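You operate a simulated robot arm through the tools that you are given. There is no shell and no other tool. Be economical: measure what you need, move in short steps, check, and stop when the job is done.

Carry out the task below with a simulated robot arm. There is one attempt and no reset: what you move stays moved.

TASK
Close the grey door. Then put the dustpan on the shelf under the plywood bench. Then put one of the buckles from the top of the plywood bench on the black heel pad there. Then stack the 10 heel block from the top of the plywood bench on top of the 9 heel block. Then take the small bottle from the top of the plywood bench and leave it on the card. Then put one of the round brushes from the top of the plywood bench on the shelf under the plywood bench. Then shut the lower drawer. Then close the press door. Keep to this order. Set down upright: small bottle.

The check looks at the end state, three seconds after you hand in, the way a careful person would. Anything else that was tipped, shoved, dropped, spilled or broken makes it a failure.

THE ROBOT
A 6-joint arm with a two-finger gripper on a trunk, on a base that drives. Base frame: it is fixed to the floor where the robot stands at the start and does not move with it; the origin is under the middle of the robot, x ahead of it, y to its left, z up. Lengths are in m, angles in rad, forces in N, time in s.
Its first joint turns from -2.897 to 2.897 rad. Places, roughly: buckle (5x4x2 cm) [-1.5, -2.1, 0.9]; card [-2, -1.75, 0.75]; dustpan (32x24x9 cm) [0.7, -0.6, 0]; grey door [1, -0.1, 0.2]; heel block [-1.25, -2.25, 0.75]; heel pad [-1.75, -1.75, 0.75]; lower drawer [-0.1, 1.7, 0.2]; press door [2.1, -3.4, 0.3]; round brush (4x4x8 cm) [-1.7, -1.8, 0.9]; shelf under the plywood bench [-1.3, -2, 0.3]; small bottle [-1.5, -2, 1]. Payload 3.43 kg.
Tool frame: the origin (TCP) lies between the finger pads and is the grasp point; the fingertips stand 0.02 m ahead of it; z points along the fingers, y is the line along which they close. Largest opening 0.19 m; the body of the gripper starts 0.248 m behind the TCP.
Orientation is that of the tool frame in the base frame, as [roll, pitch, yaw] about the fixed x, y, z axes, in that order (R = Rz(yaw) Ry(pitch) Rx(roll)). With the fingers straight down and closing along the base's y, the tool's x points along the base's -x, its y along +y and its z along -z.

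THE INTERFACE
- The arm moves only by the tool apply_moves. Its argument "moves" is one flat list of numbers, 7 for each row, row after row: the shift along the tool's x, y, z in cm, then the turn, a rotation vector about the tool's x, y, z in rad, then the closure, from 0 (fully open) to 1 (shut). In form: [x, y, z, ax, ay, az, fingers, x, y, z, ax, ay, az, fingers, ...]. A call has 1 to 10 rows; each row shifts and turns the commanded pose from where the row before left it, along the tool's axes as they then stand. Each row takes 0.2 s and may step no farther than 0.05 m and 0.15 rad from the row before; otherwise, or with a gripper value out of range, the whole call is refused. A pose out of reach is approached as far as the arm can. The call stops where the force on the tool passes 40 N (or 10 N more than at its start, if that is more) or the arm is blocked; 0.2 s more then pass. The fingers move at their own pace (about 0.045 m/s each) and stop on an object; they squeeze with about 32 N. The grip force told is the motor's: it shows also when the fingers shut on nothing. Time passes only in rows, and 0.2 s behind the last, so rows that do not move let the fingers close. The reply holds the time, the measured pose of the TCP, the force on the tool along the base axes, the opening and the grip force, in the units named above and with some noise, with the torque about the TCP (base axes, N m) and any sound that the robot's microphone picked up.
- Cameras (640 x 400 px; columns grow to the right, rows downward): "scene" is now at [-0.0056, 0.2318, 1.2603]; the picture's right is [0.49, -0.87, 0.00], its down [-0.77, -0.44, -0.47] and it looks along [0.41, 0.23, -0.88] (base axes); focal length 222 px, centre (320, 200). "wrist" rides on the gripper at [0.07, -0.008, -0.288] in the tool frame; the picture's right is [0.12, 0.99, 0.00], its down [-0.96, 0.12, -0.25] and it looks along [-0.25, 0.03, 0.97] (tool axes); focal length 261 px, centre (320, 200).
- snapshot(camera): a new picture of that camera. It takes no simulated time.
- slide_trunk(by): slides the trunk up (or, below 0, down) by that many m; the arm and the scene camera ride with it, the base frame stays. It gives what a move gives, with no picture.
- steer(legs): drives the robot by 1 to 6 legs, each [ahead, turn to the left] in m and rad, along the robot's own axes; the way and the turn of a leg run together, so that a leg with both is an arc; at most 1.5 m and 3.142 rad a leg. The arm and the cameras ride along, it lands a little off, and it stops where it bumps. It gives what a move gives.
- pan_tilt(pan, tilt): turns the head with the scene camera to pan (to the left, within 2.705 rad either way) and tilt (down, from -0.506 to 1.204), counted from straight ahead of the robot. It gives what a move gives.
- pixel_to_xyz(camera, pixels): for up to 12 pixels [column, row] of the newest picture of that camera ("zoom" is the newest enlarged one), the place [x, y, z] in the base frame of the surface seen there, good to about 0.003 m. It takes no simulated time.
- inspect(camera, box): a new picture of the part [left, top, right, bottom] of that camera's present view, enlarged. It takes no simulated time.
- finish_job(): hands the job in; it is judged then, once.

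Keep the steps short. Do not move on a guess: measure, check each grasp and each placing, and mend mistakes. In all there are 131 turns and 152 pictures (those below and enlarged ones count). Leave the gripper open and the arm clear of the work at the hand-in unless told otherwise, and finish with a single line.

The tools are called after "Emit:" by a JSON object that holds its "api" and its "payload". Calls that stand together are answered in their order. apply_moves: Moves the arm, as the interface text tells. Its arguments: {"type":"object","properties":{"moves":{"type":"array","items":{"type":"number"}}},"required":["moves"]} The other tools are called the same way: slide_trunk (by) slides the trunk up or down; steer (legs) drives the base; pan_tilt (pan, tilt) turns the head that bears the scene camera; snapshot (camera) takes a picture; pixel_to_xyz (camera, pixels) gives the place of the surface under pixels of a picture; inspect (camera, box) takes an enlarged picture of a part of a camera's view; finish_job () hands the job in.

At the start:

```text
time: 0.0
ee_pos: [0.6834, 0.5067, 0.5905]
ee_rot: [3.142, 0.0, 3.14]
contact_force: [-0.8, -0.4, 0.1]
moment: [-0.01, 0.02, 0.01]
grip_width: 0.1903
grip_force: 0.1
trunk travel left (down, up): [-0.1, 0.14]
robot x, y, heading: [-0.0048, -0.0022, 0.002]
head pan, tilt: [0.517, 1.082]
```

scene: 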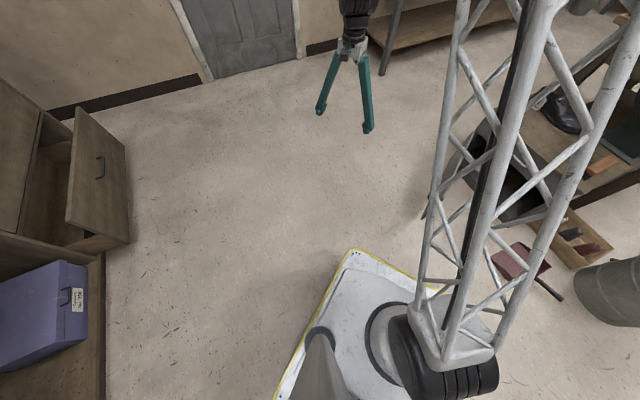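
wrist: 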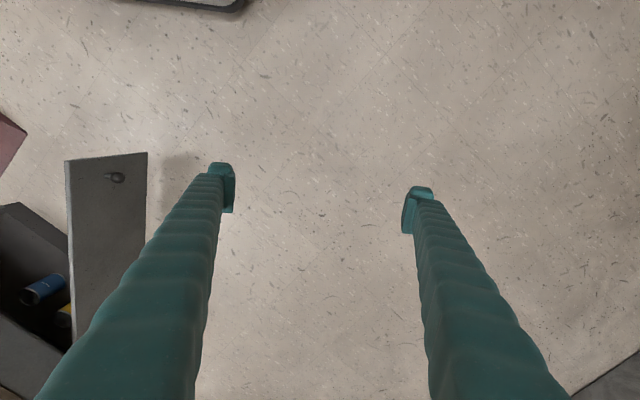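

I'll look first toward the grey door (ahead and right) and get a survey of the room.

Emit:
{"api": "pan_tilt", "payload": {"pan": -0.3, "tilt": 0.7}}

Emit:
{"api": "snapshot", "payload": {"camera": "scene"}}

Emit:
{"api": "pixel_to_xyz", "payload": {"camera": "wrist", "pixels": [[117, 177], [70, 163], [145, 155], [78, 300], [20, 240], [40, 290], [10, 320]]}}

```text
time: 1.1
ee_pos: [0.6846, 0.5066, 0.5906]
ee_rot: [3.14, -0.002, -3.141]
contact_force: [0.0, -0.1, 0.3]
moment: [0.0, -0.01, 0.02]
grip_width: 0.1898
grip_force: 0.0
trunk travel left (down, up): [-0.1, 0.14]
robot x, y, heading: [0.0001, -0.0014, -0.005]
head pan, tilt: [-0.3, 0.7]
```

```text
149 pictures are left
```

scene: 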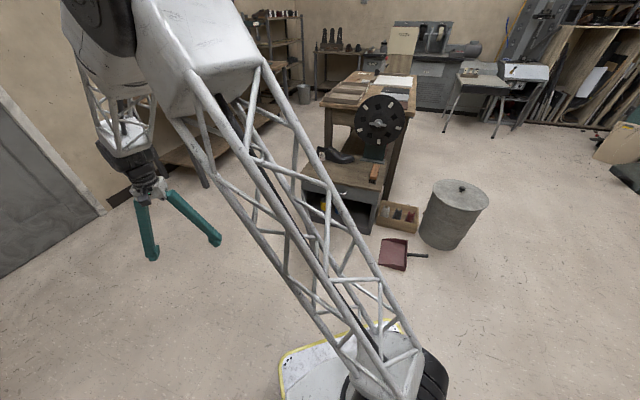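

```text
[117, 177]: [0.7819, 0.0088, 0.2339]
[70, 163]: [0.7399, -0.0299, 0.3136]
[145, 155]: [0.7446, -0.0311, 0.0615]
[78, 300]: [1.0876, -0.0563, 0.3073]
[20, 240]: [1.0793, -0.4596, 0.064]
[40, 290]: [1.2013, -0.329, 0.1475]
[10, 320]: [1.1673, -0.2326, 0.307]
```

Emit:
{"api": "inspect", "payload": {"camera": "scene", "box": [260, 120, 460, 280]}}

Emit:
{"api": "inspect", "payload": {"camera": "wrist", "box": [0, 100, 240, 400]}}

Emit:
{"api": "pan_tilt", "payload": {"pan": -1.3, "tilt": 0.5}}

Emit:
{"api": "snapshot", "payload": {"camera": "scene"}}

Emit:
{"api": "pan_tilt", "payload": {"pan": -2.4, "tilt": 0.5}}

Emit:
{"api": "snapshot", "payload": {"camera": "scene"}}

Emit:
{"api": "pan_tilt", "payload": {"pan": 1.6, "tilt": 0.6}}

Emit:
{"api": "snapshot", "payload": {"camera": "scene"}}

```text
2.50 times, centred on (360, 200) of scene
```

zoom: 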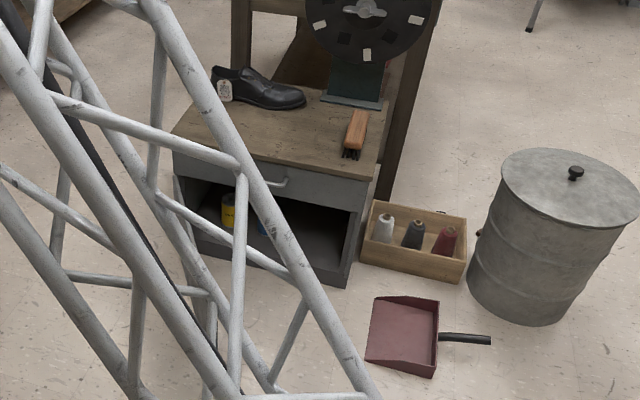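

```text
1.33 times, centred on (120, 250) of wrist
```

zoom: 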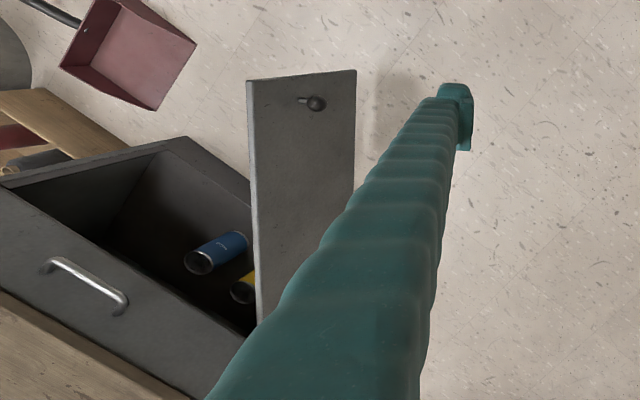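

```text
time: 2.4
ee_pos: [0.684, 0.5067, 0.5908]
ee_rot: [3.141, 0.0, 3.141]
contact_force: [-0.6, -1.1, 0.1]
moment: [0.05, 0.0, -0.03]
grip_width: 0.19
grip_force: 0.2
trunk travel left (down, up): [-0.1, 0.14]
robot x, y, heading: [-0.0022, 0.0005, -0.001]
head pan, tilt: [-1.3, 0.499]
```

```text
146 pictures are left
```

scene: 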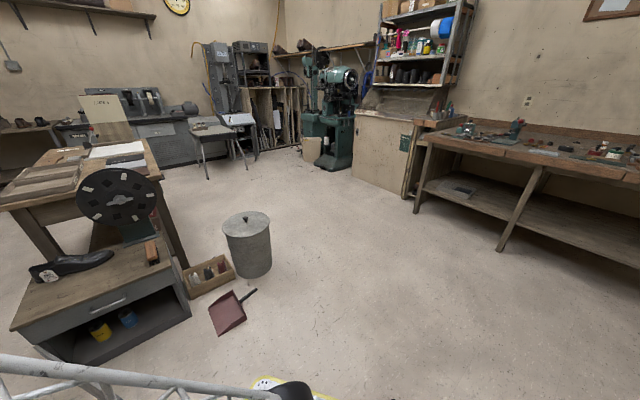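

```text
time: 3.7
ee_pos: [0.6836, 0.506, 0.5904]
ee_rot: [3.141, 0.0, 3.141]
contact_force: [-0.1, 0.7, 0.2]
moment: [-0.02, 0.0, -0.01]
grip_width: 0.19
grip_force: 0.1
trunk travel left (down, up): [-0.1, 0.14]
robot x, y, heading: [0.0023, -0.0015, 0.001]
head pan, tilt: [-2.4, 0.499]
```

```text
145 pictures are left
```

scene: 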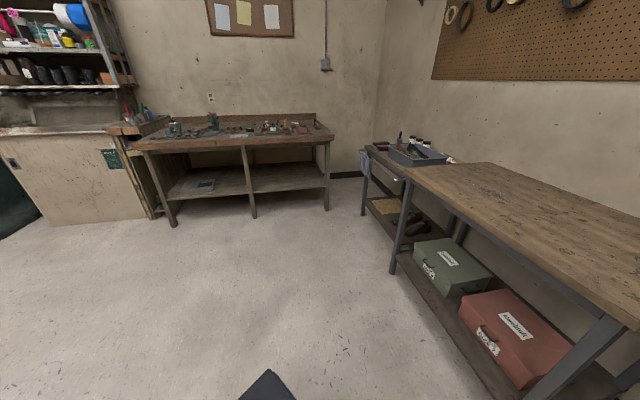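

```text
time: 7.0
ee_pos: [0.6847, 0.5062, 0.591]
ee_rot: [-3.141, 0.0, 3.141]
contact_force: [0.0, -0.1, 0.2]
moment: [0.02, -0.01, 0.0]
grip_width: 0.1898
grip_force: 0.0
trunk travel left (down, up): [-0.1, 0.14]
robot x, y, heading: [0.0006, -0.0011, -0.002]
head pan, tilt: [1.6, 0.6]
```

```text
144 pictures are left
```

scene: 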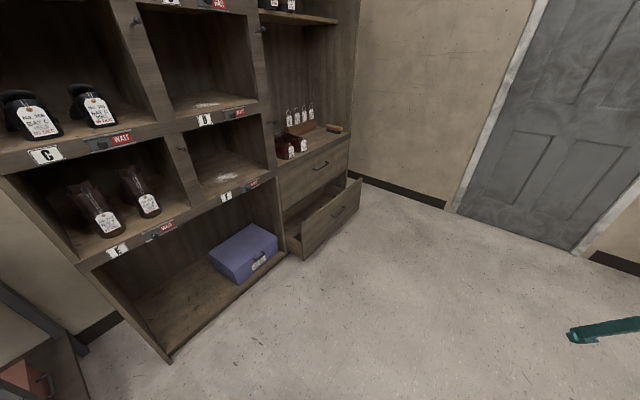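

Emit:
{"api": "pixel_to_xyz", "payload": {"camera": "zoom", "pixels": [[315, 103], [250, 85], [352, 75], [262, 300], [345, 210], [15, 185], [100, 285], [245, 335], [170, 145], [255, 215], [200, 265], [125, 60]]}}

Emit:
{"api": "pan_tilt", "payload": {"pan": 0.05, "tilt": 0.75}}

Emit:
{"api": "snapshot", "payload": {"camera": "scene"}}

```text
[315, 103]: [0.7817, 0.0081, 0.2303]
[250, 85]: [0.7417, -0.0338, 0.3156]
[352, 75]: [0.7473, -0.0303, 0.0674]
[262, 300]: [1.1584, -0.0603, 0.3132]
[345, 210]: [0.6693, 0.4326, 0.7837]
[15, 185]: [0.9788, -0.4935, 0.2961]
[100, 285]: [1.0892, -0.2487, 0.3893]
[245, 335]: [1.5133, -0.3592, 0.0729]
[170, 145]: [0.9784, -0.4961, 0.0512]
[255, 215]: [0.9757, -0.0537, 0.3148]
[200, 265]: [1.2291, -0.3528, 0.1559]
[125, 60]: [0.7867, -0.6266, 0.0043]
```

```text
time: 8.6
ee_pos: [0.6836, 0.507, 0.5915]
ee_rot: [-3.141, 0.0, -3.14]
contact_force: [1.0, 0.0, 0.5]
moment: [-0.02, -0.02, 0.06]
grip_width: 0.1901
grip_force: 0.1
trunk travel left (down, up): [-0.1, 0.14]
robot x, y, heading: [0.0014, 0.0004, 0.002]
head pan, tilt: [0.051, 0.75]
```

```text
143 pictures are left
```

scene: 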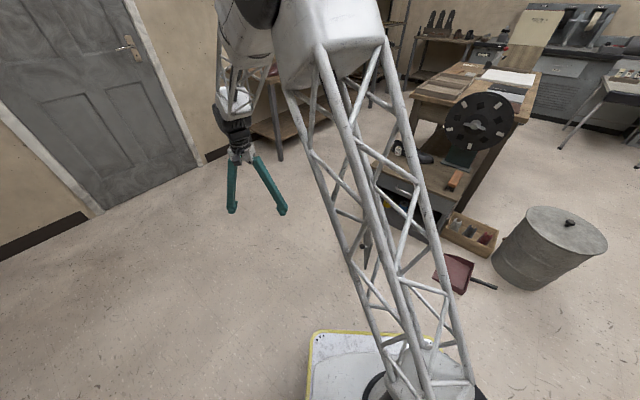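

The door's free edge is near (0.74,-0.03), hinged near (1.17,-0.06), and the cabinet front runs to (0.98,-0.495). It is a bit far, so I'll drive 0.2 m ahead, with the fingers shutting meanwhile.

Emit:
{"api": "steer", "payload": {"legs": [[0.2, 0]]}}

Emit:
{"api": "apply_moves", "payload": {"moves": [0, -4, 2, 0, 0, 0, 1, 0, -4, 2, 0, 0, 0, 1, 0, -4, 2, 0, 0, 0, 1, 0, -4, 2, 0, 0, 0, 1, 0, -4, 2, 0, 0, 0, 1, 0, -4, 2, 0, 0, 0, 1, 0, -4, 2, 0, 0, 0, 1, 0, -4, 2, 0, 0, 0, 1, 0, -4, 2, 0, 0, 0, 1, 0, -4, 2, 0, 0, 0, 1]}}

Emit:
{"api": "snapshot", "payload": {"camera": "wrist"}}

```text
time: 10.2
ee_pos: [0.8844, 0.5059, 0.5902]
ee_rot: [-3.141, 0.001, 3.142]
contact_force: [0.1, -0.2, -0.1]
moment: [0.0, -0.01, -0.02]
grip_width: 0.1899
grip_force: 0.0
trunk travel left (down, up): [-0.1, 0.14]
robot x, y, heading: [0.2018, -0.0031, 0.001]
head pan, tilt: [0.051, 0.75]
```

```text
time: 12.4
ee_pos: [0.8835, 0.1072, 0.3901]
ee_rot: [-3.141, 0.001, 3.141]
contact_force: [-0.5, 0.6, 0.5]
moment: [-0.06, -0.06, 0.01]
grip_width: 0.0001
grip_force: 7.0
trunk travel left (down, up): [-0.1, 0.14]
robot x, y, heading: [0.2016, 0.0003, -0.002]
head pan, tilt: [0.051, 0.75]
```

```text
142 pictures are left
```

wrist: 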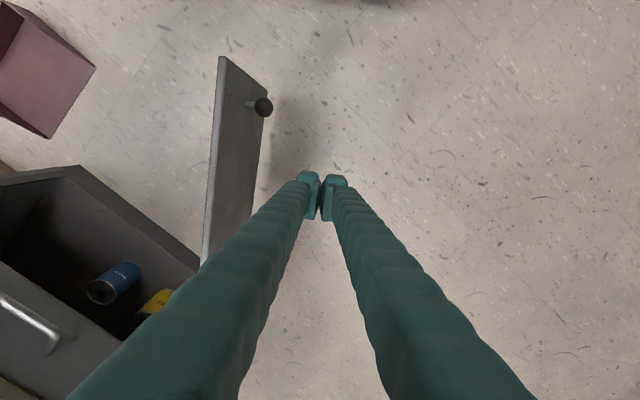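

The door stands outside of the finger line. I'll turn the tool to suit the cabinet front, lower to z 0.26, and begin pushing the door along its arc.

Emit:
{"api": "apply_moves", "payload": {"moves": [0, 0, 4.4, 0, 0, 0.1367, 1, 0, 0, 4.4, 0, 0, 0.1367, 1, 0, 0, 4.4, 0, 0, 0.1367, 1, -0.86, -3.52, 0, 0, 0, 0, 1, -0.86, -3.52, 0, 0, 0, 0, 1, -0.86, -3.52, 0, 0, 0, 0, 1, -1.63, -3.3, 0, 0, 0, 0, 1, -1.63, -3.3, 0, 0, 0, 0, 1, -1.63, -3.3, 0, 0, 0, 0, 1, -1.63, -3.3, 0, 0, 0, 0, 1]}}

Emit:
{"api": "snapshot", "payload": {"camera": "wrist"}}

```text
time: 14.6
ee_pos: [0.8724, -0.1484, 0.2591]
ee_rot: [-3.141, 0.001, 2.733]
contact_force: [-0.4, 0.9, 0.6]
moment: [-0.11, 0.03, -0.01]
grip_width: 0.0001
grip_force: 32.2
trunk travel left (down, up): [-0.1, 0.14]
robot x, y, heading: [0.1993, 0.0031, 0.001]
head pan, tilt: [0.051, 0.75]
```

```text
141 pictures are left
```

wrist: 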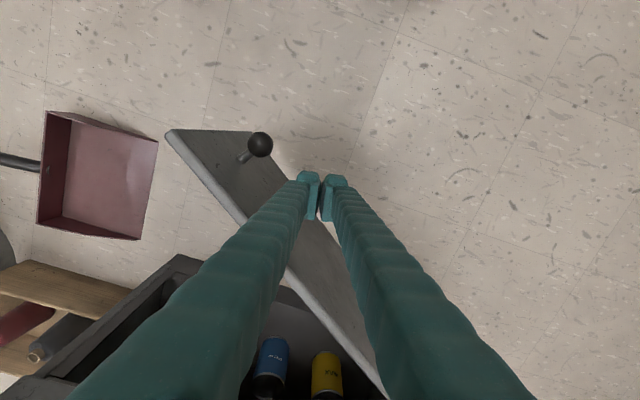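

The door is turning with the finger. Continue along the arc to closed.

Emit:
{"api": "apply_moves", "payload": {"moves": [-2.76, -2.33, 0, 0, 0, 0, 1, -2.76, -2.33, 0, 0, 0, 0, 1, -2.76, -2.33, 0, 0, 0, 0, 1, -3.37, -1.23, 0, 0, 0, 0, 1, -3.37, -1.23, 0, 0, 0, 0, 1, -3.37, -1.23, 0, 0, 0, 0, 1]}}

Emit:
{"api": "snapshot", "payload": {"camera": "wrist"}}

```text
time: 16.0
ee_pos: [0.9977, -0.3196, 0.2586]
ee_rot: [-3.14, 0.001, 2.732]
contact_force: [-0.3, -0.7, 0.1]
moment: [-0.07, -0.01, 0.0]
grip_width: 0.0
grip_force: 31.6
trunk travel left (down, up): [-0.1, 0.14]
robot x, y, heading: [0.2013, -0.0013, 0.002]
head pan, tilt: [0.051, 0.75]
```

```text
140 pictures are left
```

wrist: 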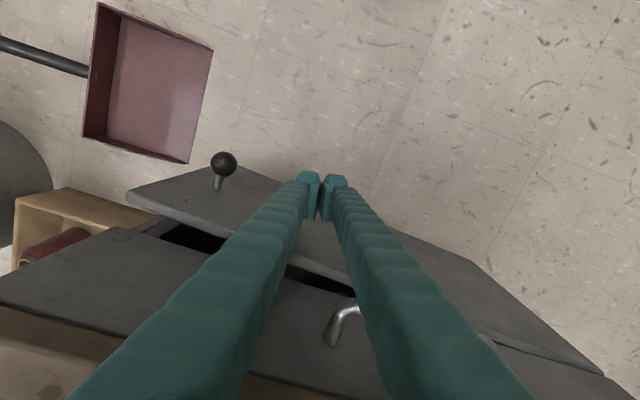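

The door is nearly closed, but the drawer handle is close to the right finger. I'll back off 2 cm, tilt the tool so only the tips lean in, and then push the last bit.

Emit:
{"api": "apply_moves", "payload": {"moves": [2, -1, 0, 0, -0.14, 0, 1, 0, -1, 0, 0, -0.14, 0, 1, 0, 0, 0, 0, -0.14, 0, 1, -1.8, 0, 0.8, 0, 0, 0, 1, -1.4, 0, 0.6, 0, 0, 0, 1, -0.9, 0, 0.4, 0, 0, 0, 1]}}

Emit:
{"api": "snapshot", "payload": {"camera": "wrist"}}

```text
time: 17.4
ee_pos: [1.0128, -0.3464, 0.2587]
ee_rot: [3.141, 0.42, 2.732]
contact_force: [-0.2, -0.5, 0.8]
moment: [-0.04, 0.02, 0.0]
grip_width: 0.0002
grip_force: 32.2
trunk travel left (down, up): [-0.1, 0.14]
robot x, y, heading: [0.2018, -0.0029, 0.001]
head pan, tilt: [0.051, 0.75]
```

```text
139 pictures are left
```

wrist: 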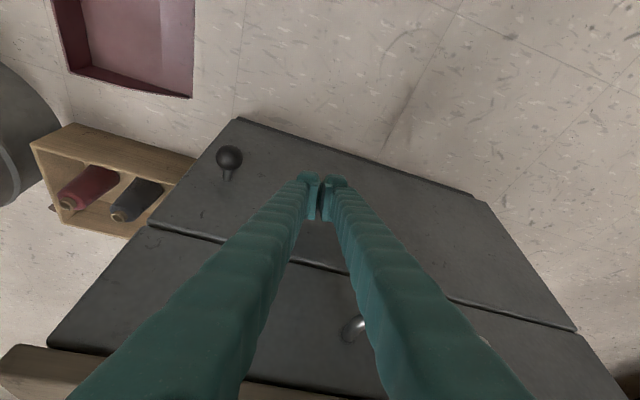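

It looks nearly flush; push on gently until I feel resistance.

Emit:
{"api": "apply_moves", "payload": {"moves": [-0.7, 0, 0.3, 0, 0, 0, 1, -0.7, 0, 0.3, 0, 0, 0, 1, -0.7, 0, 0.3, 0, 0, 0, 1, -0.7, 0, 0.3, 0, 0, 0, 1, -0.7, 0, 0.3, 0, 0, 0, 1, -0.7, 0, 0.3, 0, 0, 0, 1]}}

Emit:
{"api": "snapshot", "payload": {"camera": "wrist"}}

```text
time: 18.2
ee_pos: [1.0259, -0.3513, 0.2554]
ee_rot: [-3.141, 0.407, 2.731]
contact_force: [-1.5, 1.6, 0.3]
moment: [0.02, -0.02, -0.01]
grip_width: 0.0001
grip_force: 32.3
trunk travel left (down, up): [-0.1, 0.14]
robot x, y, heading: [0.1976, -0.001, -0.001]
head pan, tilt: [0.051, 0.75]
stopped in row 4: the force on the tool passed its limit at 50 N (the readings are from after the stop); the commanded pose is now the measured one
```

```text
138 pictures are left
```

wrist: 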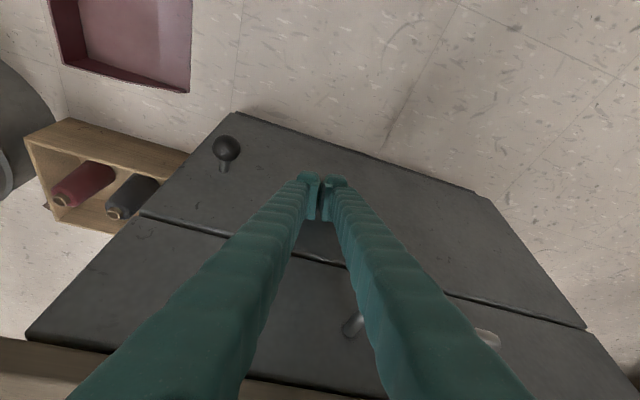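

Resistance reached; the door is flush. I'll back off, level the tool, raise, and open the fingers while looking for the dustpan.

Emit:
{"api": "apply_moves", "payload": {"moves": [3.6, 0, -1.6, 0, 0, 0, 1, 3.6, 0, -1.6, 0, 0, 0, 1, 2, 0, -2, 0, 0.136, 0, 1, 0, 0, -3, 0, 0.136, 0, 1, 0, 0, -4, 0, 0.136, 0, 1, 0, -4, -3, 0, 0, 0, 0.7, 0, -4, -3, 0, 0, 0, 0.6, 0, -4, -3, 0, 0, 0, 0.6, 0, -4, -3, 0, 0, 0, 0.6, 0, -4, -3, 0, 0, 0, 0.6]}}

Emit:
{"api": "snapshot", "payload": {"camera": "wrist"}}

```text
time: 20.4
ee_pos: [0.8393, -0.4898, 0.4857]
ee_rot: [-3.141, 0.001, 2.733]
contact_force: [0.3, 0.9, -0.2]
moment: [-0.06, 0.12, 0.0]
grip_width: 0.0758
grip_force: 0.0
trunk travel left (down, up): [-0.1, 0.14]
robot x, y, heading: [0.2032, -0.0004, 0.002]
head pan, tilt: [0.051, 0.75]
```

```text
137 pictures are left
```

wrist: 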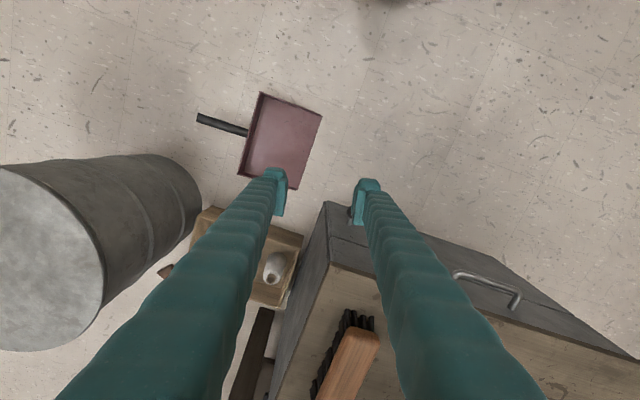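

Emit:
{"api": "inspect", "payload": {"camera": "wrist", "box": [180, 70, 340, 200]}}

Emit:
{"api": "pixel_to_xyz", "payload": {"camera": "wrist", "pixels": [[200, 118], [222, 125], [243, 132], [260, 94], [320, 112], [240, 174], [262, 110], [248, 165], [285, 130], [250, 133]]}}

```text
3.08 times, centred on (260, 135) of wrist
```

zoom: 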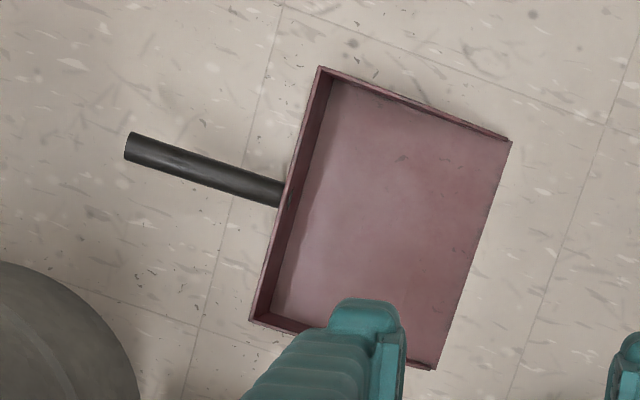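

```text
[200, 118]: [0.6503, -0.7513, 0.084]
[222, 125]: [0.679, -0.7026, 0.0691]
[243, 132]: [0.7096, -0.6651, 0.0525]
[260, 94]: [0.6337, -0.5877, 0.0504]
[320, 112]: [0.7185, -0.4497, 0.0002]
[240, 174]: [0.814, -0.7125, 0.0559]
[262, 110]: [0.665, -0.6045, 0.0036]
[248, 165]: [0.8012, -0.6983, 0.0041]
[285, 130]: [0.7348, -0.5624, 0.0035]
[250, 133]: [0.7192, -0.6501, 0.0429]
```

The dustpan's back wall runs from (0.634,-0.588) to (0.814,-0.713), 5 cm high, with the handle pointing away to (0.65,-0.75). I'll pinch the back wall between near corner and handle, with the tool tilted forward 45° so it can also reach onto the shelf. First move above the grasp point.

Emit:
{"api": "apply_moves", "payload": {"moves": [1.19, -2.28, 3.3, 0, 0, 0, 0.6, 1.19, -2.28, 3.3, 0, 0, 0, 0.6, 1.19, -2.28, 3.3, 0, 0, 0, 0.6, 1.19, -2.28, 3.3, 0, 0, 0, 0.6, 1.19, -2.28, 3.3, 0, 0, 0, 0.6, 1.19, -2.28, 3.3, 0, 0, 0, 0.6, 1.19, -2.28, 3.3, 0, 0, 0, 0.6, 1.19, -2.28, 3.3, 0, 0, 0, 0.6, 0, 0, 0, 0, 0, 0.1, 0.6, 0, 0, 0, 0, 0, 0.095, 0.6]}}

Emit:
{"api": "apply_moves", "payload": {"moves": [0, 0, 0, 0, -0.131, 0, 0.6, 0, 0, 0, 0, -0.131, 0, 0.6, 0, 0, 0, 0, -0.131, 0, 0.6, 0, 0, 0, 0, -0.131, 0, 0.6, 0, 0, 0, 0, -0.131, 0, 0.6, 0, 0, 0, 0, -0.131, 0, 0.6]}}

Emit:
{"api": "snapshot", "payload": {"camera": "wrist"}}

```text
time: 22.6
ee_pos: [0.6765, -0.6175, 0.2211]
ee_rot: [-3.141, 0.002, 2.535]
contact_force: [-0.5, -0.1, 0.0]
moment: [-0.03, -0.01, -0.02]
grip_width: 0.076
grip_force: 0.1
trunk travel left (down, up): [-0.1, 0.14]
robot x, y, heading: [0.1988, 0.0031, -0.001]
head pan, tilt: [0.051, 0.75]
```

```text
time: 24.0
ee_pos: [0.6846, -0.6135, 0.2225]
ee_rot: [3.14, 0.789, 2.538]
contact_force: [0.0, 0.7, -0.5]
moment: [0.08, 0.09, -0.05]
grip_width: 0.076
grip_force: 0.0
out of reach, approached as far as the arm can: row 1, 2
trunk travel left (down, up): [-0.1, 0.14]
robot x, y, heading: [0.201, -0.0, 0.0]
head pan, tilt: [0.051, 0.75]
```

```text
135 pictures are left
```

wrist: 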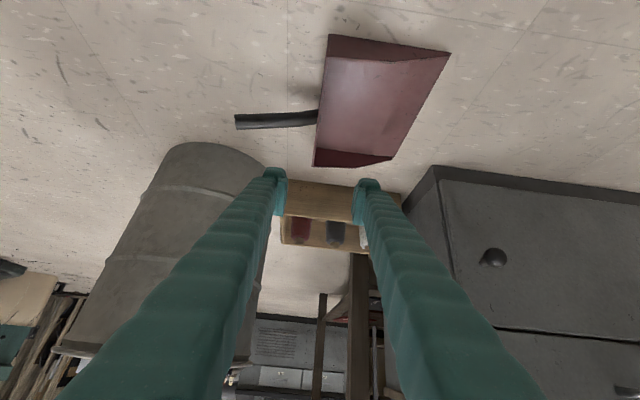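

Hovering properly above the wall. I'll shift 0.8 cm toward the handle side and descend most of the way, then check.

Emit:
{"api": "apply_moves", "payload": {"moves": [2.12, -0.8, 2.12, 0, 0, 0, 0.6, 2.12, 0, 2.12, 0, 0, 0, 0.6, 2.12, 0, 2.12, 0, 0, 0, 0.6, 2.12, 0, 2.12, 0, 0, 0, 0.6]}}

Emit:
{"api": "snapshot", "payload": {"camera": "wrist"}}

Emit:
{"api": "pixel_to_xyz", "payload": {"camera": "wrist", "pixels": [[300, 100], [316, 60]]}}

```text
time: 25.0
ee_pos: [0.6792, -0.621, 0.1032]
ee_rot: [3.141, 0.789, 2.536]
contact_force: [-0.7, -0.3, 0.1]
moment: [0.04, 0.09, 0.01]
grip_width: 0.076
grip_force: 0.0
trunk travel left (down, up): [-0.1, 0.14]
robot x, y, heading: [0.1988, 0.0011, -0.003]
head pan, tilt: [0.051, 0.75]
```

```text
134 pictures are left
```

wrist: 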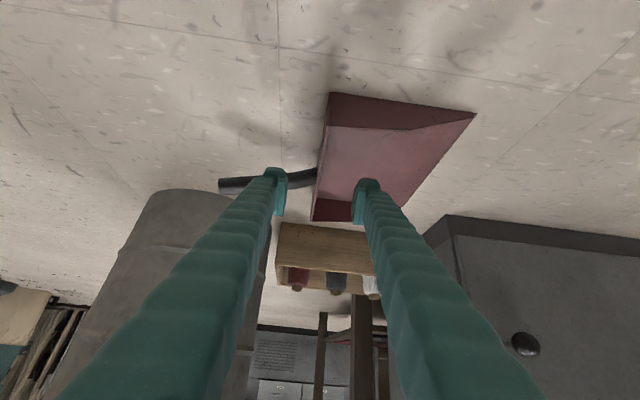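

```text
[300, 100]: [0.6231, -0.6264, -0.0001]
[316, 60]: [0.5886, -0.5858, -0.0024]
```

Well aligned. I'll shift 5 mm back from the handle, go down the last 6 cm and close.

Emit:
{"api": "apply_moves", "payload": {"moves": [2.4, 0, 1.7, 0, 0, 0, 0.6, 2.1, 0, 2.1, 0, 0, 0, 0.6, 0, 0, 0, 0, 0, 0, 1, 0, 0, 0, 0, 0, 0, 1, 0, 0, 0, 0, 0, 0, 1, 0, 0, 0, 0, 0, 0, 1, 0, 0, 0, 0, 0, 0, 1, 0, 0, 0, 0, 0, 0, 1]}}

Emit:
{"api": "snapshot", "payload": {"camera": "wrist"}}

```text
time: 26.8
ee_pos: [0.6766, -0.6177, 0.045]
ee_rot: [3.14, 0.788, 2.537]
contact_force: [0.2, -0.4, -0.1]
moment: [0.19, 0.14, -0.02]
grip_width: 0.0061
grip_force: 31.9
trunk travel left (down, up): [-0.1, 0.14]
robot x, y, heading: [0.1989, 0.0008, -0.003]
head pan, tilt: [0.051, 0.75]
```

```text
133 pictures are left
```

wrist: 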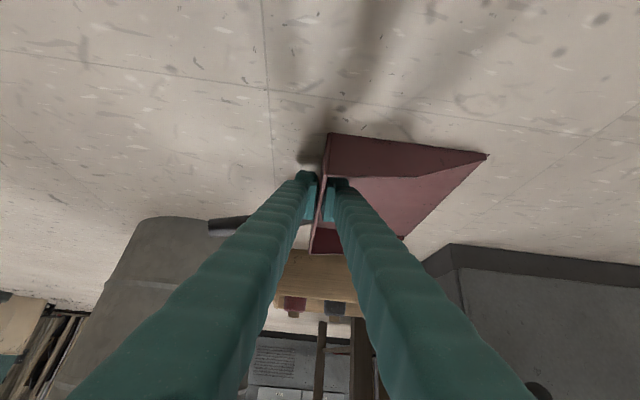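

The wall is gripped (6 mm, 32 N). Lift straight up.

Emit:
{"api": "apply_moves", "payload": {"moves": [-1, 0, -1, 0, 0, 0, 1, -2, 0, -2, 0, 0, 0, 1, -2, 0, -2, 0, 0, 0, 1, -2.5, 0, -2.5, 0, 0, 0, 1, -2.5, 0, -2.5, 0, 0, 0, 1, -2.5, 0, -2.5, 0, 0, 0, 1, -2.5, 0, -2.5, 0, 0, 0, 1, -2.5, 0, -2.5, 0, 0, 0, 1, -2.5, 0, -2.5, 0, 0, 0, 1, -2.5, 0, -2.5, 0, 0, 0, 1]}}

Emit:
{"api": "snapshot", "payload": {"camera": "wrist"}}

Emit:
{"api": "pan_tilt", "payload": {"pan": -2.3, "tilt": 0.45}}

Emit:
{"api": "inspect", "payload": {"camera": "scene", "box": [160, 80, 480, 280]}}

```text
time: 29.0
ee_pos: [0.6757, -0.6183, 0.3619]
ee_rot: [3.139, 0.787, 2.535]
contact_force: [0.3, 0.6, -0.8]
moment: [0.0, -0.05, 0.02]
grip_width: 0.0
grip_force: 32.0
trunk travel left (down, up): [-0.1, 0.14]
robot x, y, heading: [0.2001, 0.0007, 0.002]
head pan, tilt: [0.051, 0.75]
```

```text
132 pictures are left
```

wrist: 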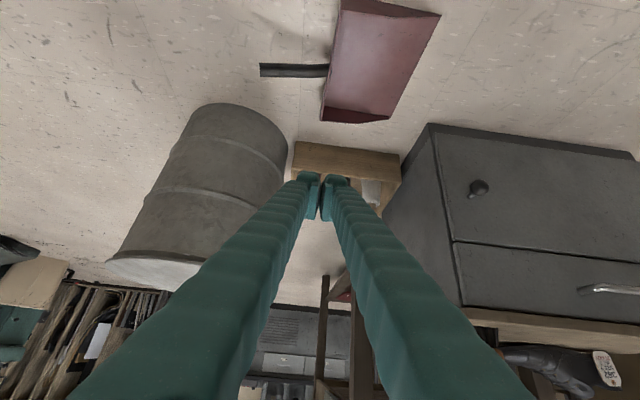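

```text
time: 31.2
ee_pos: [0.6747, -0.618, 0.3622]
ee_rot: [3.139, 0.788, 2.535]
contact_force: [-0.8, 0.2, 0.5]
moment: [0.01, -0.03, -0.02]
grip_width: 0.0
grip_force: 32.0
trunk travel left (down, up): [-0.1, 0.14]
robot x, y, heading: [0.2039, -0.0002, -0.002]
head pan, tilt: [-2.3, 0.45]
```

```text
2.00 times, centred on (320, 180) of scene
```

zoom: 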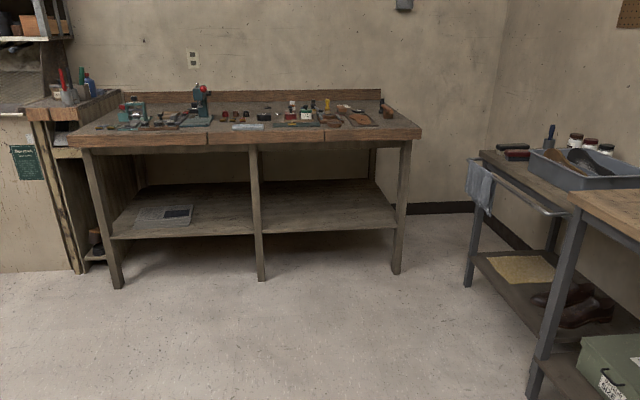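

The pan slipped out and stays on the floor. (The thin wall can't resist the tipping load.) I'll grip the handle at its root instead, coming from the handle side. Measure pan, bin, and bench geometry.

Emit:
{"api": "pixel_to_xyz", "payload": {"camera": "wrist", "pixels": [[262, 70], [295, 70], [326, 70], [342, 5], [322, 120], [436, 15], [388, 118], [235, 110], [160, 255], [250, 120]]}}

Emit:
{"api": "pixel_to_xyz", "payload": {"camera": "zoom", "pixels": [[72, 143], [420, 135], [250, 140], [115, 233], [258, 230], [394, 222], [165, 213], [320, 205], [380, 185], [360, 110], [300, 120], [250, 127]]}}

Emit:
{"api": "inspect", "payload": {"camera": "wrist", "box": [240, 0, 460, 137]}}

```text
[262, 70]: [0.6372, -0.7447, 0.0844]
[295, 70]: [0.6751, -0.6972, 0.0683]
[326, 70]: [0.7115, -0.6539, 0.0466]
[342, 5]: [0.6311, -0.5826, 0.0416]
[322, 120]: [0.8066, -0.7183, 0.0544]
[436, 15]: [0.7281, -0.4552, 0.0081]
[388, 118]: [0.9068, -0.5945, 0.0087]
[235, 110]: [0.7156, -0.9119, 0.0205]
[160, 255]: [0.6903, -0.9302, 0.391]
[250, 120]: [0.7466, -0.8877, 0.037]
```

```text
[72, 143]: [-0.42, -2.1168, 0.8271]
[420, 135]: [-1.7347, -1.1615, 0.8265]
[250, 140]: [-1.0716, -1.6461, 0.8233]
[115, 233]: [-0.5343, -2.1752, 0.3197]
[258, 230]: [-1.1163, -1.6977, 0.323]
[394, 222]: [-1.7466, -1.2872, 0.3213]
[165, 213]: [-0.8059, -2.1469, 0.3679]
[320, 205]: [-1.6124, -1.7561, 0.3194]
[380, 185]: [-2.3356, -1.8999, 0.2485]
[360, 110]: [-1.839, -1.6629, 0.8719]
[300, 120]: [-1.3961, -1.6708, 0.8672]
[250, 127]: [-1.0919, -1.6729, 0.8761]
```

```text
2.91 times, centred on (350, 68) of wrist
```

zoom: 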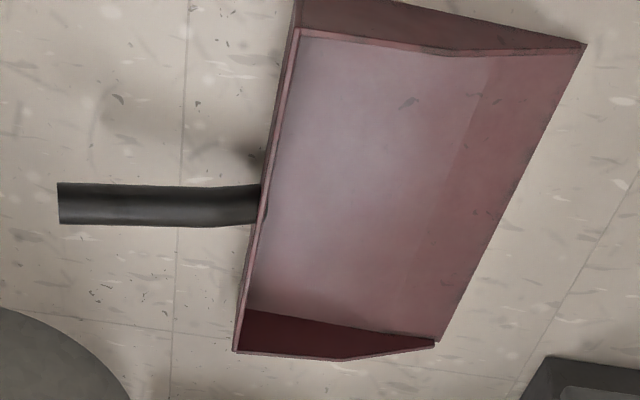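

The bench front runs from (-0.42,-2.12) to (-1.73,-1.16), with shelf at z≈0.32; the right-hand bay is empty. Now raise the arm, open a bit, turn left and reverse to the handle side of the dustpan.

Emit:
{"api": "apply_moves", "payload": {"moves": [-2.4, 0, -2.4, 0, 0, 0, 0.6, -2.4, 0, -2.4, 0, 0, 0, 0.6, -2.4, 0, -2.4, 0, 0, 0, 0.6, -2.4, 0, -2.4, 0, 0, 0, 0.6, -2.4, 0, -2.4, 0, 0, 0, 0.6, -2.4, 0, -2.4, 0, 0, 0, 0.6, -2.4, 0, -2.4, 0, 0, 0, 0.6]}}

Emit:
{"api": "steer", "payload": {"legs": [[0, 1.436], [-1.125, 0], [0, 0.08]]}}

Emit:
{"api": "snapshot", "payload": {"camera": "wrist"}}

```text
time: 32.8
ee_pos: [0.6755, -0.618, 0.5987]
ee_rot: [3.141, 0.787, 2.536]
contact_force: [0.2, 0.1, -0.6]
moment: [0.02, -0.06, 0.03]
grip_width: 0.0761
grip_force: 0.2
trunk travel left (down, up): [-0.1, 0.14]
robot x, y, heading: [0.2008, 0.0004, 0.004]
head pan, tilt: [-2.3, 0.45]
```

```text
time: 42.8
ee_pos: [0.6961, -0.6756, 0.5986]
ee_rot: [3.14, 0.788, -2.238]
contact_force: [0.3, -0.2, 0.1]
moment: [0.01, -0.03, -0.05]
grip_width: 0.0758
grip_force: 0.1
trunk travel left (down, up): [-0.1, 0.14]
robot x, y, heading: [0.0505, -1.1135, 1.508]
head pan, tilt: [-2.3, 0.45]
```

```text
129 pictures are left
```

wrist: 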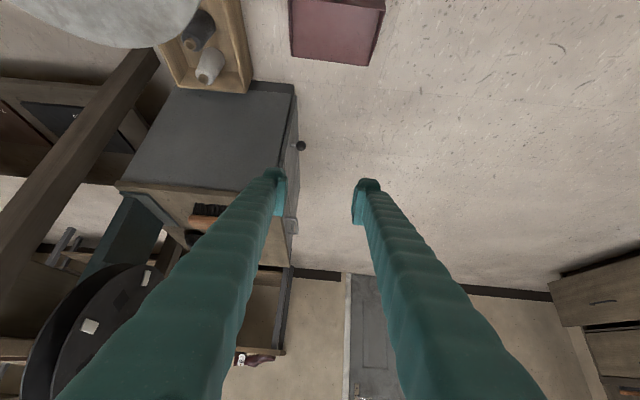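

Tool heading is right (52°). Check the bin's clearance, then descend to z≈0.18.

Emit:
{"api": "pixel_to_xyz", "payload": {"camera": "wrist", "pixels": [[100, 20], [160, 45], [190, 10], [40, 10], [90, 46], [335, 5], [330, 60]]}}

Emit:
{"api": "apply_moves", "payload": {"moves": [3.0, 0, 3.0, 0, 0, 0, 0.6, 3.0, 0, 3.0, 0, 0, 0, 0.6, 3.0, 0, 3.0, 0, 0, 0, 0.6, 3.0, 0, 3.0, 0, 0, 0, 0.6]}}

Emit:
{"api": "snapshot", "payload": {"camera": "wrist"}}

```text
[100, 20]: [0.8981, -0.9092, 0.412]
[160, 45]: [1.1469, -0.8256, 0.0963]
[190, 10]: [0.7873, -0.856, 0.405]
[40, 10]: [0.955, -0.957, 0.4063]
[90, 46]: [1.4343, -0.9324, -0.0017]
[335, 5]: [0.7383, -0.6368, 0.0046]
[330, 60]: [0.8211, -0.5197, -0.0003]
```

```text
time: 43.8
ee_pos: [0.6961, -0.6764, 0.4295]
ee_rot: [-3.14, 0.789, -2.238]
contact_force: [-1.3, -0.7, 1.7]
moment: [-0.12, 0.02, -0.02]
grip_width: 0.076
grip_force: 0.0
trunk travel left (down, up): [-0.1, 0.14]
robot x, y, heading: [0.0515, -1.1133, 1.51]
head pan, tilt: [-2.3, 0.45]
```

```text
128 pictures are left
```

wrist: 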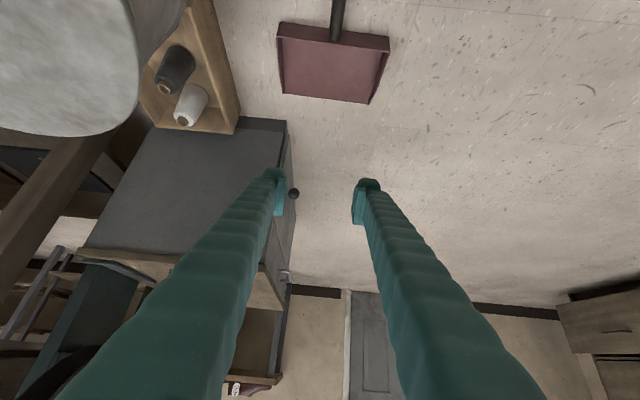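

Emit:
{"api": "apply_moves", "payload": {"moves": [3.0, 0, 3.0, 0, 0, 0, 0.6, 3.0, 0, 3.0, 0, 0, 0, 0.6, 3.0, 0, 3.0, 0, 0, 0, 0.6, 3.0, 0, 3.0, 0, 0, 0, 0.6, 3, 0, 3, 0, 0, 0, 0.6, 3, 0, 3, 0, 0, 0, 0.6]}}

Emit:
{"api": "snapshot", "payload": {"camera": "wrist"}}

Emit:
{"api": "inspect", "payload": {"camera": "wrist", "box": [240, 40, 420, 220]}}

```text
time: 45.2
ee_pos: [0.6941, -0.6756, 0.1745]
ee_rot: [-3.141, 0.789, -2.237]
contact_force: [0.1, -0.1, 0.7]
moment: [-0.04, 0.07, 0.0]
grip_width: 0.0758
grip_force: 0.0
trunk travel left (down, up): [-0.1, 0.14]
robot x, y, heading: [0.0534, -1.113, 1.508]
head pan, tilt: [-2.3, 0.45]
```

```text
127 pictures are left
```

wrist: 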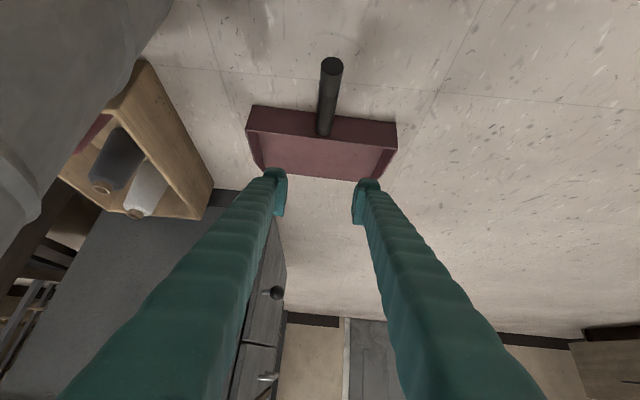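

```text
2.22 times, centred on (330, 130) of wrist
```

zoom: 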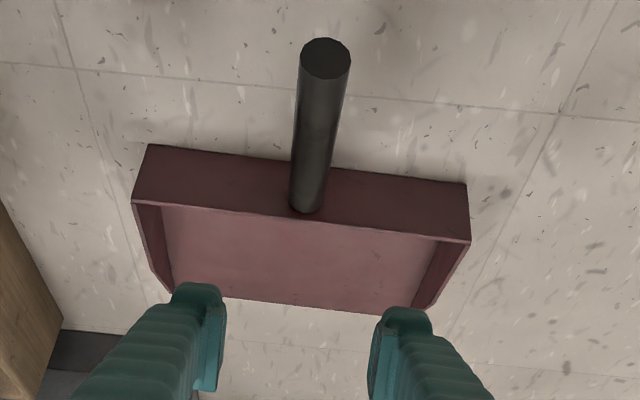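

Emit:
{"api": "pixel_to_xyz", "payload": {"camera": "zoom", "pixels": [[306, 205], [312, 170], [318, 130], [324, 60], [290, 205], [148, 150], [466, 190], [136, 205]]}}

```text
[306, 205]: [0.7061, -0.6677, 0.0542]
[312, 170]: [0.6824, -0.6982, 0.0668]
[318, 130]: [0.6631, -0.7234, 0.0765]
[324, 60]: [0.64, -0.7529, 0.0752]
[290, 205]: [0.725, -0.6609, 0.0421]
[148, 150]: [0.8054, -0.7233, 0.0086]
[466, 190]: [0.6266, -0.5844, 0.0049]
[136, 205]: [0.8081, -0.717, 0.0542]
```

Handle axis at the grip point is (0.694,-0.683,0.047). Descend there and close.

Emit:
{"api": "apply_moves", "payload": {"moves": [3.4, -0.5, 2.6, 0, 0, 0, 0.6, 3.0, 0, 3.0, 0, 0, 0, 0.6, 3.0, 0, 3.0, 0, 0, 0, 0.6, 0, 0, 0, 0, 0, 0, 1, 0, 0, 0, 0, 0, 0, 1, 0, 0, 0, 0, 0, 0, 1, 0, 0, 0, 0, 0, 0, 1, 0, 0, 0, 0, 0, 0, 1]}}

Emit:
{"api": "apply_moves", "payload": {"moves": [-1, 0, -1, 0, 0, 0, 1, -1, 0, -1, 0, 0, 0, 1, -1, 0, -1, 0, 0, 0, 1, -1, 0, -1, 0, 0, 0, 1, -1, 0, -1, 0, 0, 0, 1]}}

Emit:
{"api": "snapshot", "payload": {"camera": "wrist"}}

```text
time: 47.0
ee_pos: [0.6952, -0.6833, 0.0464]
ee_rot: [3.139, 0.787, -2.237]
contact_force: [-0.2, 1.4, -1.0]
moment: [0.01, -0.02, 0.05]
grip_width: 0.0227
grip_force: 31.8
trunk travel left (down, up): [-0.1, 0.14]
robot x, y, heading: [0.049, -1.1088, 1.512]
head pan, tilt: [-2.3, 0.45]
```

```text
time: 48.2
ee_pos: [0.6946, -0.682, 0.1171]
ee_rot: [-3.141, 0.786, -2.238]
contact_force: [-0.4, 0.3, -4.8]
moment: [-0.21, 0.17, 0.0]
grip_width: 0.0224
grip_force: 32.0
trunk travel left (down, up): [-0.1, 0.14]
robot x, y, heading: [0.0479, -1.1122, 1.512]
head pan, tilt: [-2.3, 0.45]
```

```text
125 pictures are left
```

wrist: 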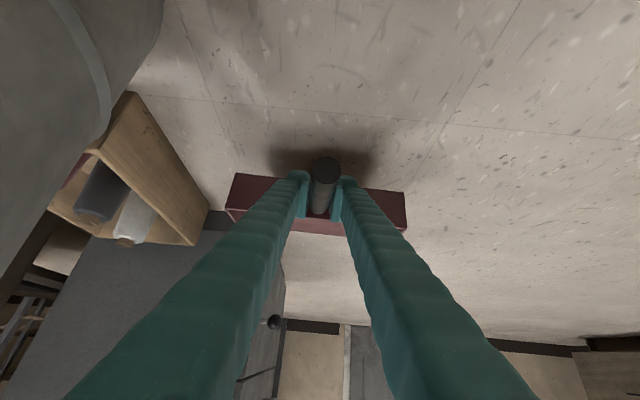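

The pan is held (≈5 N). Lift well up and look at its attitude with the head camera.

Emit:
{"api": "apply_moves", "payload": {"moves": [-3, 0, -3, 0, 0, 0, 1, -3, 0, -3, 0, 0, 0, 1, -3, 0, -3, 0, 0, 0, 1, -3, 0, -3, 0, 0, 0, 1, -3, 0, -3, 0, 0, 0, 1, -3, 0, -3, 0, 0, 0, 1, -3, 0, -3, 0, 0, 0, 1, -3, 0, -3, 0, 0, 0, 1, -3, 0, -3, 0, 0, 0, 1]}}

Emit:
{"api": "pan_tilt", "payload": {"pan": -0.9, "tilt": 0.6}}

Emit:
{"api": "snapshot", "payload": {"camera": "scene"}}

```text
time: 50.2
ee_pos: [0.6964, -0.6828, 0.4984]
ee_rot: [3.139, 0.786, -2.238]
contact_force: [0.7, -0.3, -5.6]
moment: [-0.14, 0.18, 0.03]
grip_width: 0.023
grip_force: 32.3
trunk travel left (down, up): [-0.1, 0.14]
robot x, y, heading: [0.0544, -1.112, 1.509]
head pan, tilt: [-2.3, 0.45]
```

```text
time: 51.7
ee_pos: [0.6961, -0.6824, 0.4989]
ee_rot: [3.14, 0.788, -2.237]
contact_force: [-1.1, -0.4, -3.8]
moment: [-0.26, 0.14, 0.02]
grip_width: 0.0225
grip_force: 32.0
trunk travel left (down, up): [-0.1, 0.14]
robot x, y, heading: [0.0547, -1.1121, 1.508]
head pan, tilt: [-0.901, 0.6]
```

```text
124 pictures are left
```

scene: 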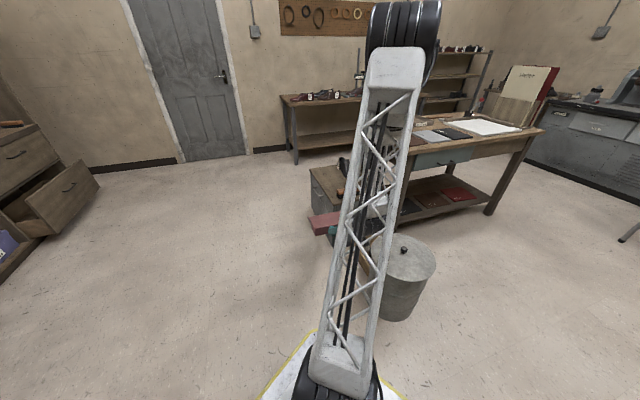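

Emit:
{"api": "inspect", "payload": {"camera": "wrist", "box": [210, 120, 430, 260]}}

Emit:
{"api": "pixel_to_xyz", "payload": {"camera": "wrist", "pixels": [[324, 164], [322, 200], [240, 178], [228, 210], [255, 215], [400, 195], [400, 228], [390, 220]]}}

```text
2.86 times, centred on (320, 190) of wrist
```

zoom: 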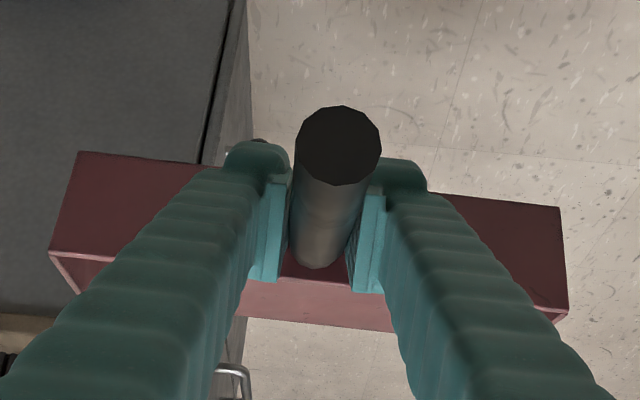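

```text
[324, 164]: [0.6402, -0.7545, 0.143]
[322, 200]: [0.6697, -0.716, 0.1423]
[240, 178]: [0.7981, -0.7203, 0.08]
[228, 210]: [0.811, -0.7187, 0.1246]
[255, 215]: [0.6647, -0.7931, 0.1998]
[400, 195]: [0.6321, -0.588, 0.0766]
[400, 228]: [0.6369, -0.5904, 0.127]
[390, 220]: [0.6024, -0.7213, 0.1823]
```

Wall bottom and top both rose exactly 7 cm, so the pan is still level. Retract the arm by 20 cm and drive the first part toward the bench.

Emit:
{"api": "apply_moves", "payload": {"moves": [2.83, 0, -2.83, 0, 0, 0, 1, 2.83, 0, -2.83, 0, 0, 0, 1, 2.83, 0, -2.83, 0, 0, 0, 1, 2.83, 0, -2.83, 0, 0, 0, 1, 2.83, 0, -2.83, 0, 0, 0, 1]}}

Emit:
{"api": "steer", "payload": {"legs": [[0, 1.46], [0.82, 0]]}}

Emit:
{"api": "pan_tilt", "payload": {"pan": 1.2, "tilt": 0.6}}

Emit:
{"api": "snapshot", "payload": {"camera": "scene"}}

```text
time: 52.9
ee_pos: [0.7005, -0.8256, 0.5232]
ee_rot: [3.135, 0.783, -2.238]
contact_force: [-0.2, 1.4, -4.0]
moment: [-0.27, 0.15, -0.05]
grip_width: 0.0227
grip_force: 32.0
out of reach, approached as far as the arm can: row 1, 2, 3, 4, 5
trunk travel left (down, up): [-0.1, 0.14]
robot x, y, heading: [0.0527, -1.1107, 1.512]
head pan, tilt: [-0.901, 0.6]
```

```text
time: 61.0
ee_pos: [-0.9573, -0.2745, 0.5225]
ee_rot: [3.135, 0.783, -0.797]
contact_force: [0.4, -0.6, -4.3]
moment: [-0.26, -0.21, 0.01]
grip_width: 0.023
grip_force: 32.3
trunk travel left (down, up): [-0.1, 0.14]
robot x, y, heading: [-0.7608, -0.9578, 2.953]
head pan, tilt: [-0.901, 0.6]
```

```text
time: 63.0
ee_pos: [-0.9569, -0.2725, 0.5222]
ee_rot: [3.135, 0.783, -0.795]
contact_force: [0.0, -0.6, -5.0]
moment: [-0.21, -0.21, -0.02]
grip_width: 0.0229
grip_force: 32.2
trunk travel left (down, up): [-0.1, 0.14]
robot x, y, heading: [-0.7585, -0.9568, 2.95]
head pan, tilt: [1.201, 0.6]
```

```text
122 pictures are left
```

scene: 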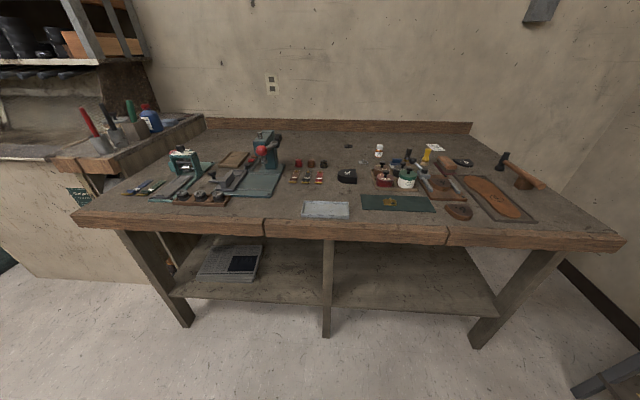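

Emit:
{"api": "pixel_to_xyz", "payload": {"camera": "scene", "pixels": [[345, 300], [420, 305], [490, 312], [400, 270], [340, 265], [330, 240], [450, 243], [600, 250], [470, 325], [328, 320], [620, 365], [100, 225]]}}

Emit:
{"api": "inspect", "payload": {"camera": "scene", "box": [280, 120, 560, 240]}}

Emit:
{"api": "inspect", "payload": {"camera": "scene", "box": [320, 230, 600, 350]}}

```text
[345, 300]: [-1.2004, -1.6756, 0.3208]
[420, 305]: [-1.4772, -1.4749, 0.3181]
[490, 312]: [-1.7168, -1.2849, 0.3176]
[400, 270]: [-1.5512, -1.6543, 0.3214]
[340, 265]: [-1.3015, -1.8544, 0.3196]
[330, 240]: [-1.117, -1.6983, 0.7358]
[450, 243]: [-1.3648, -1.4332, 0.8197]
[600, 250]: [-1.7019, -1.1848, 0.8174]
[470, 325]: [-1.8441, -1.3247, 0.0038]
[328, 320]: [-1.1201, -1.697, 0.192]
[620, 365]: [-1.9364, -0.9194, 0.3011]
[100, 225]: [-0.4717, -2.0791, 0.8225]
```

```text
2.29 times, centred on (420, 180) of scene
```

zoom: 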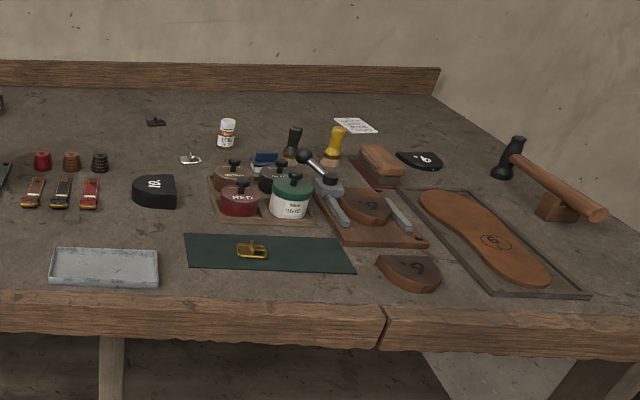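

```text
2.29 times, centred on (460, 290) of scene
```

zoom: 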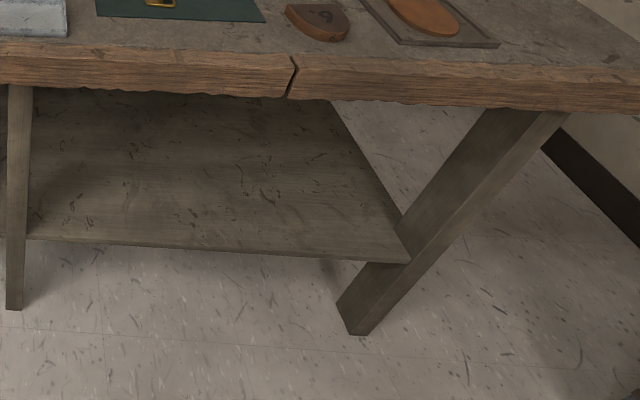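

The right bay of the shelf is empty: edge from (-1.20,-1.68) to (-1.72,-1.285), z 0.319. Drive into position in front of it.

Emit:
{"api": "steer", "payload": {"legs": [[0, -0.294], [-0.107, 0], [0, 2.03]]}}

Emit:
{"api": "snapshot", "payload": {"camera": "wrist"}}

Emit:
{"api": "pan_tilt", "payload": {"pan": -0.5, "tilt": 0.6}}

Emit:
{"api": "snapshot", "payload": {"camera": "scene"}}

```text
time: 70.3
ee_pos: [-1.3055, -1.317, 0.5232]
ee_rot: [3.135, 0.78, 0.94]
contact_force: [0.3, -0.2, -4.1]
moment: [0.25, -0.16, -0.03]
grip_width: 0.023
grip_force: 32.0
trunk travel left (down, up): [-0.1, 0.14]
robot x, y, heading: [-0.6605, -1.0051, -1.596]
head pan, tilt: [1.201, 0.6]
```

```text
119 pictures are left
```

wrist: 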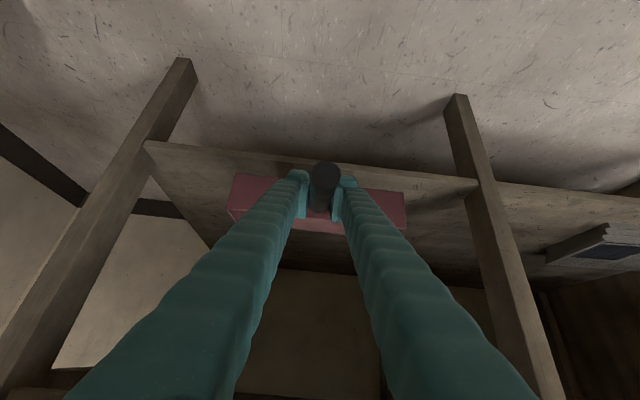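

```text
time: 72.0
ee_pos: [-1.3057, -1.3169, 0.5221]
ee_rot: [3.135, 0.783, 0.941]
contact_force: [-0.1, -0.4, -4.4]
moment: [0.3, -0.17, 0.03]
grip_width: 0.0228
grip_force: 31.6
trunk travel left (down, up): [-0.1, 0.14]
robot x, y, heading: [-0.6659, -1.006, -1.597]
head pan, tilt: [-0.499, 0.6]
```

```text
118 pictures are left
```

scene: 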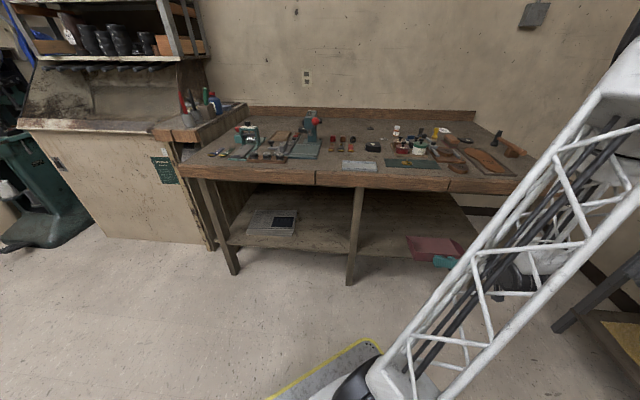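

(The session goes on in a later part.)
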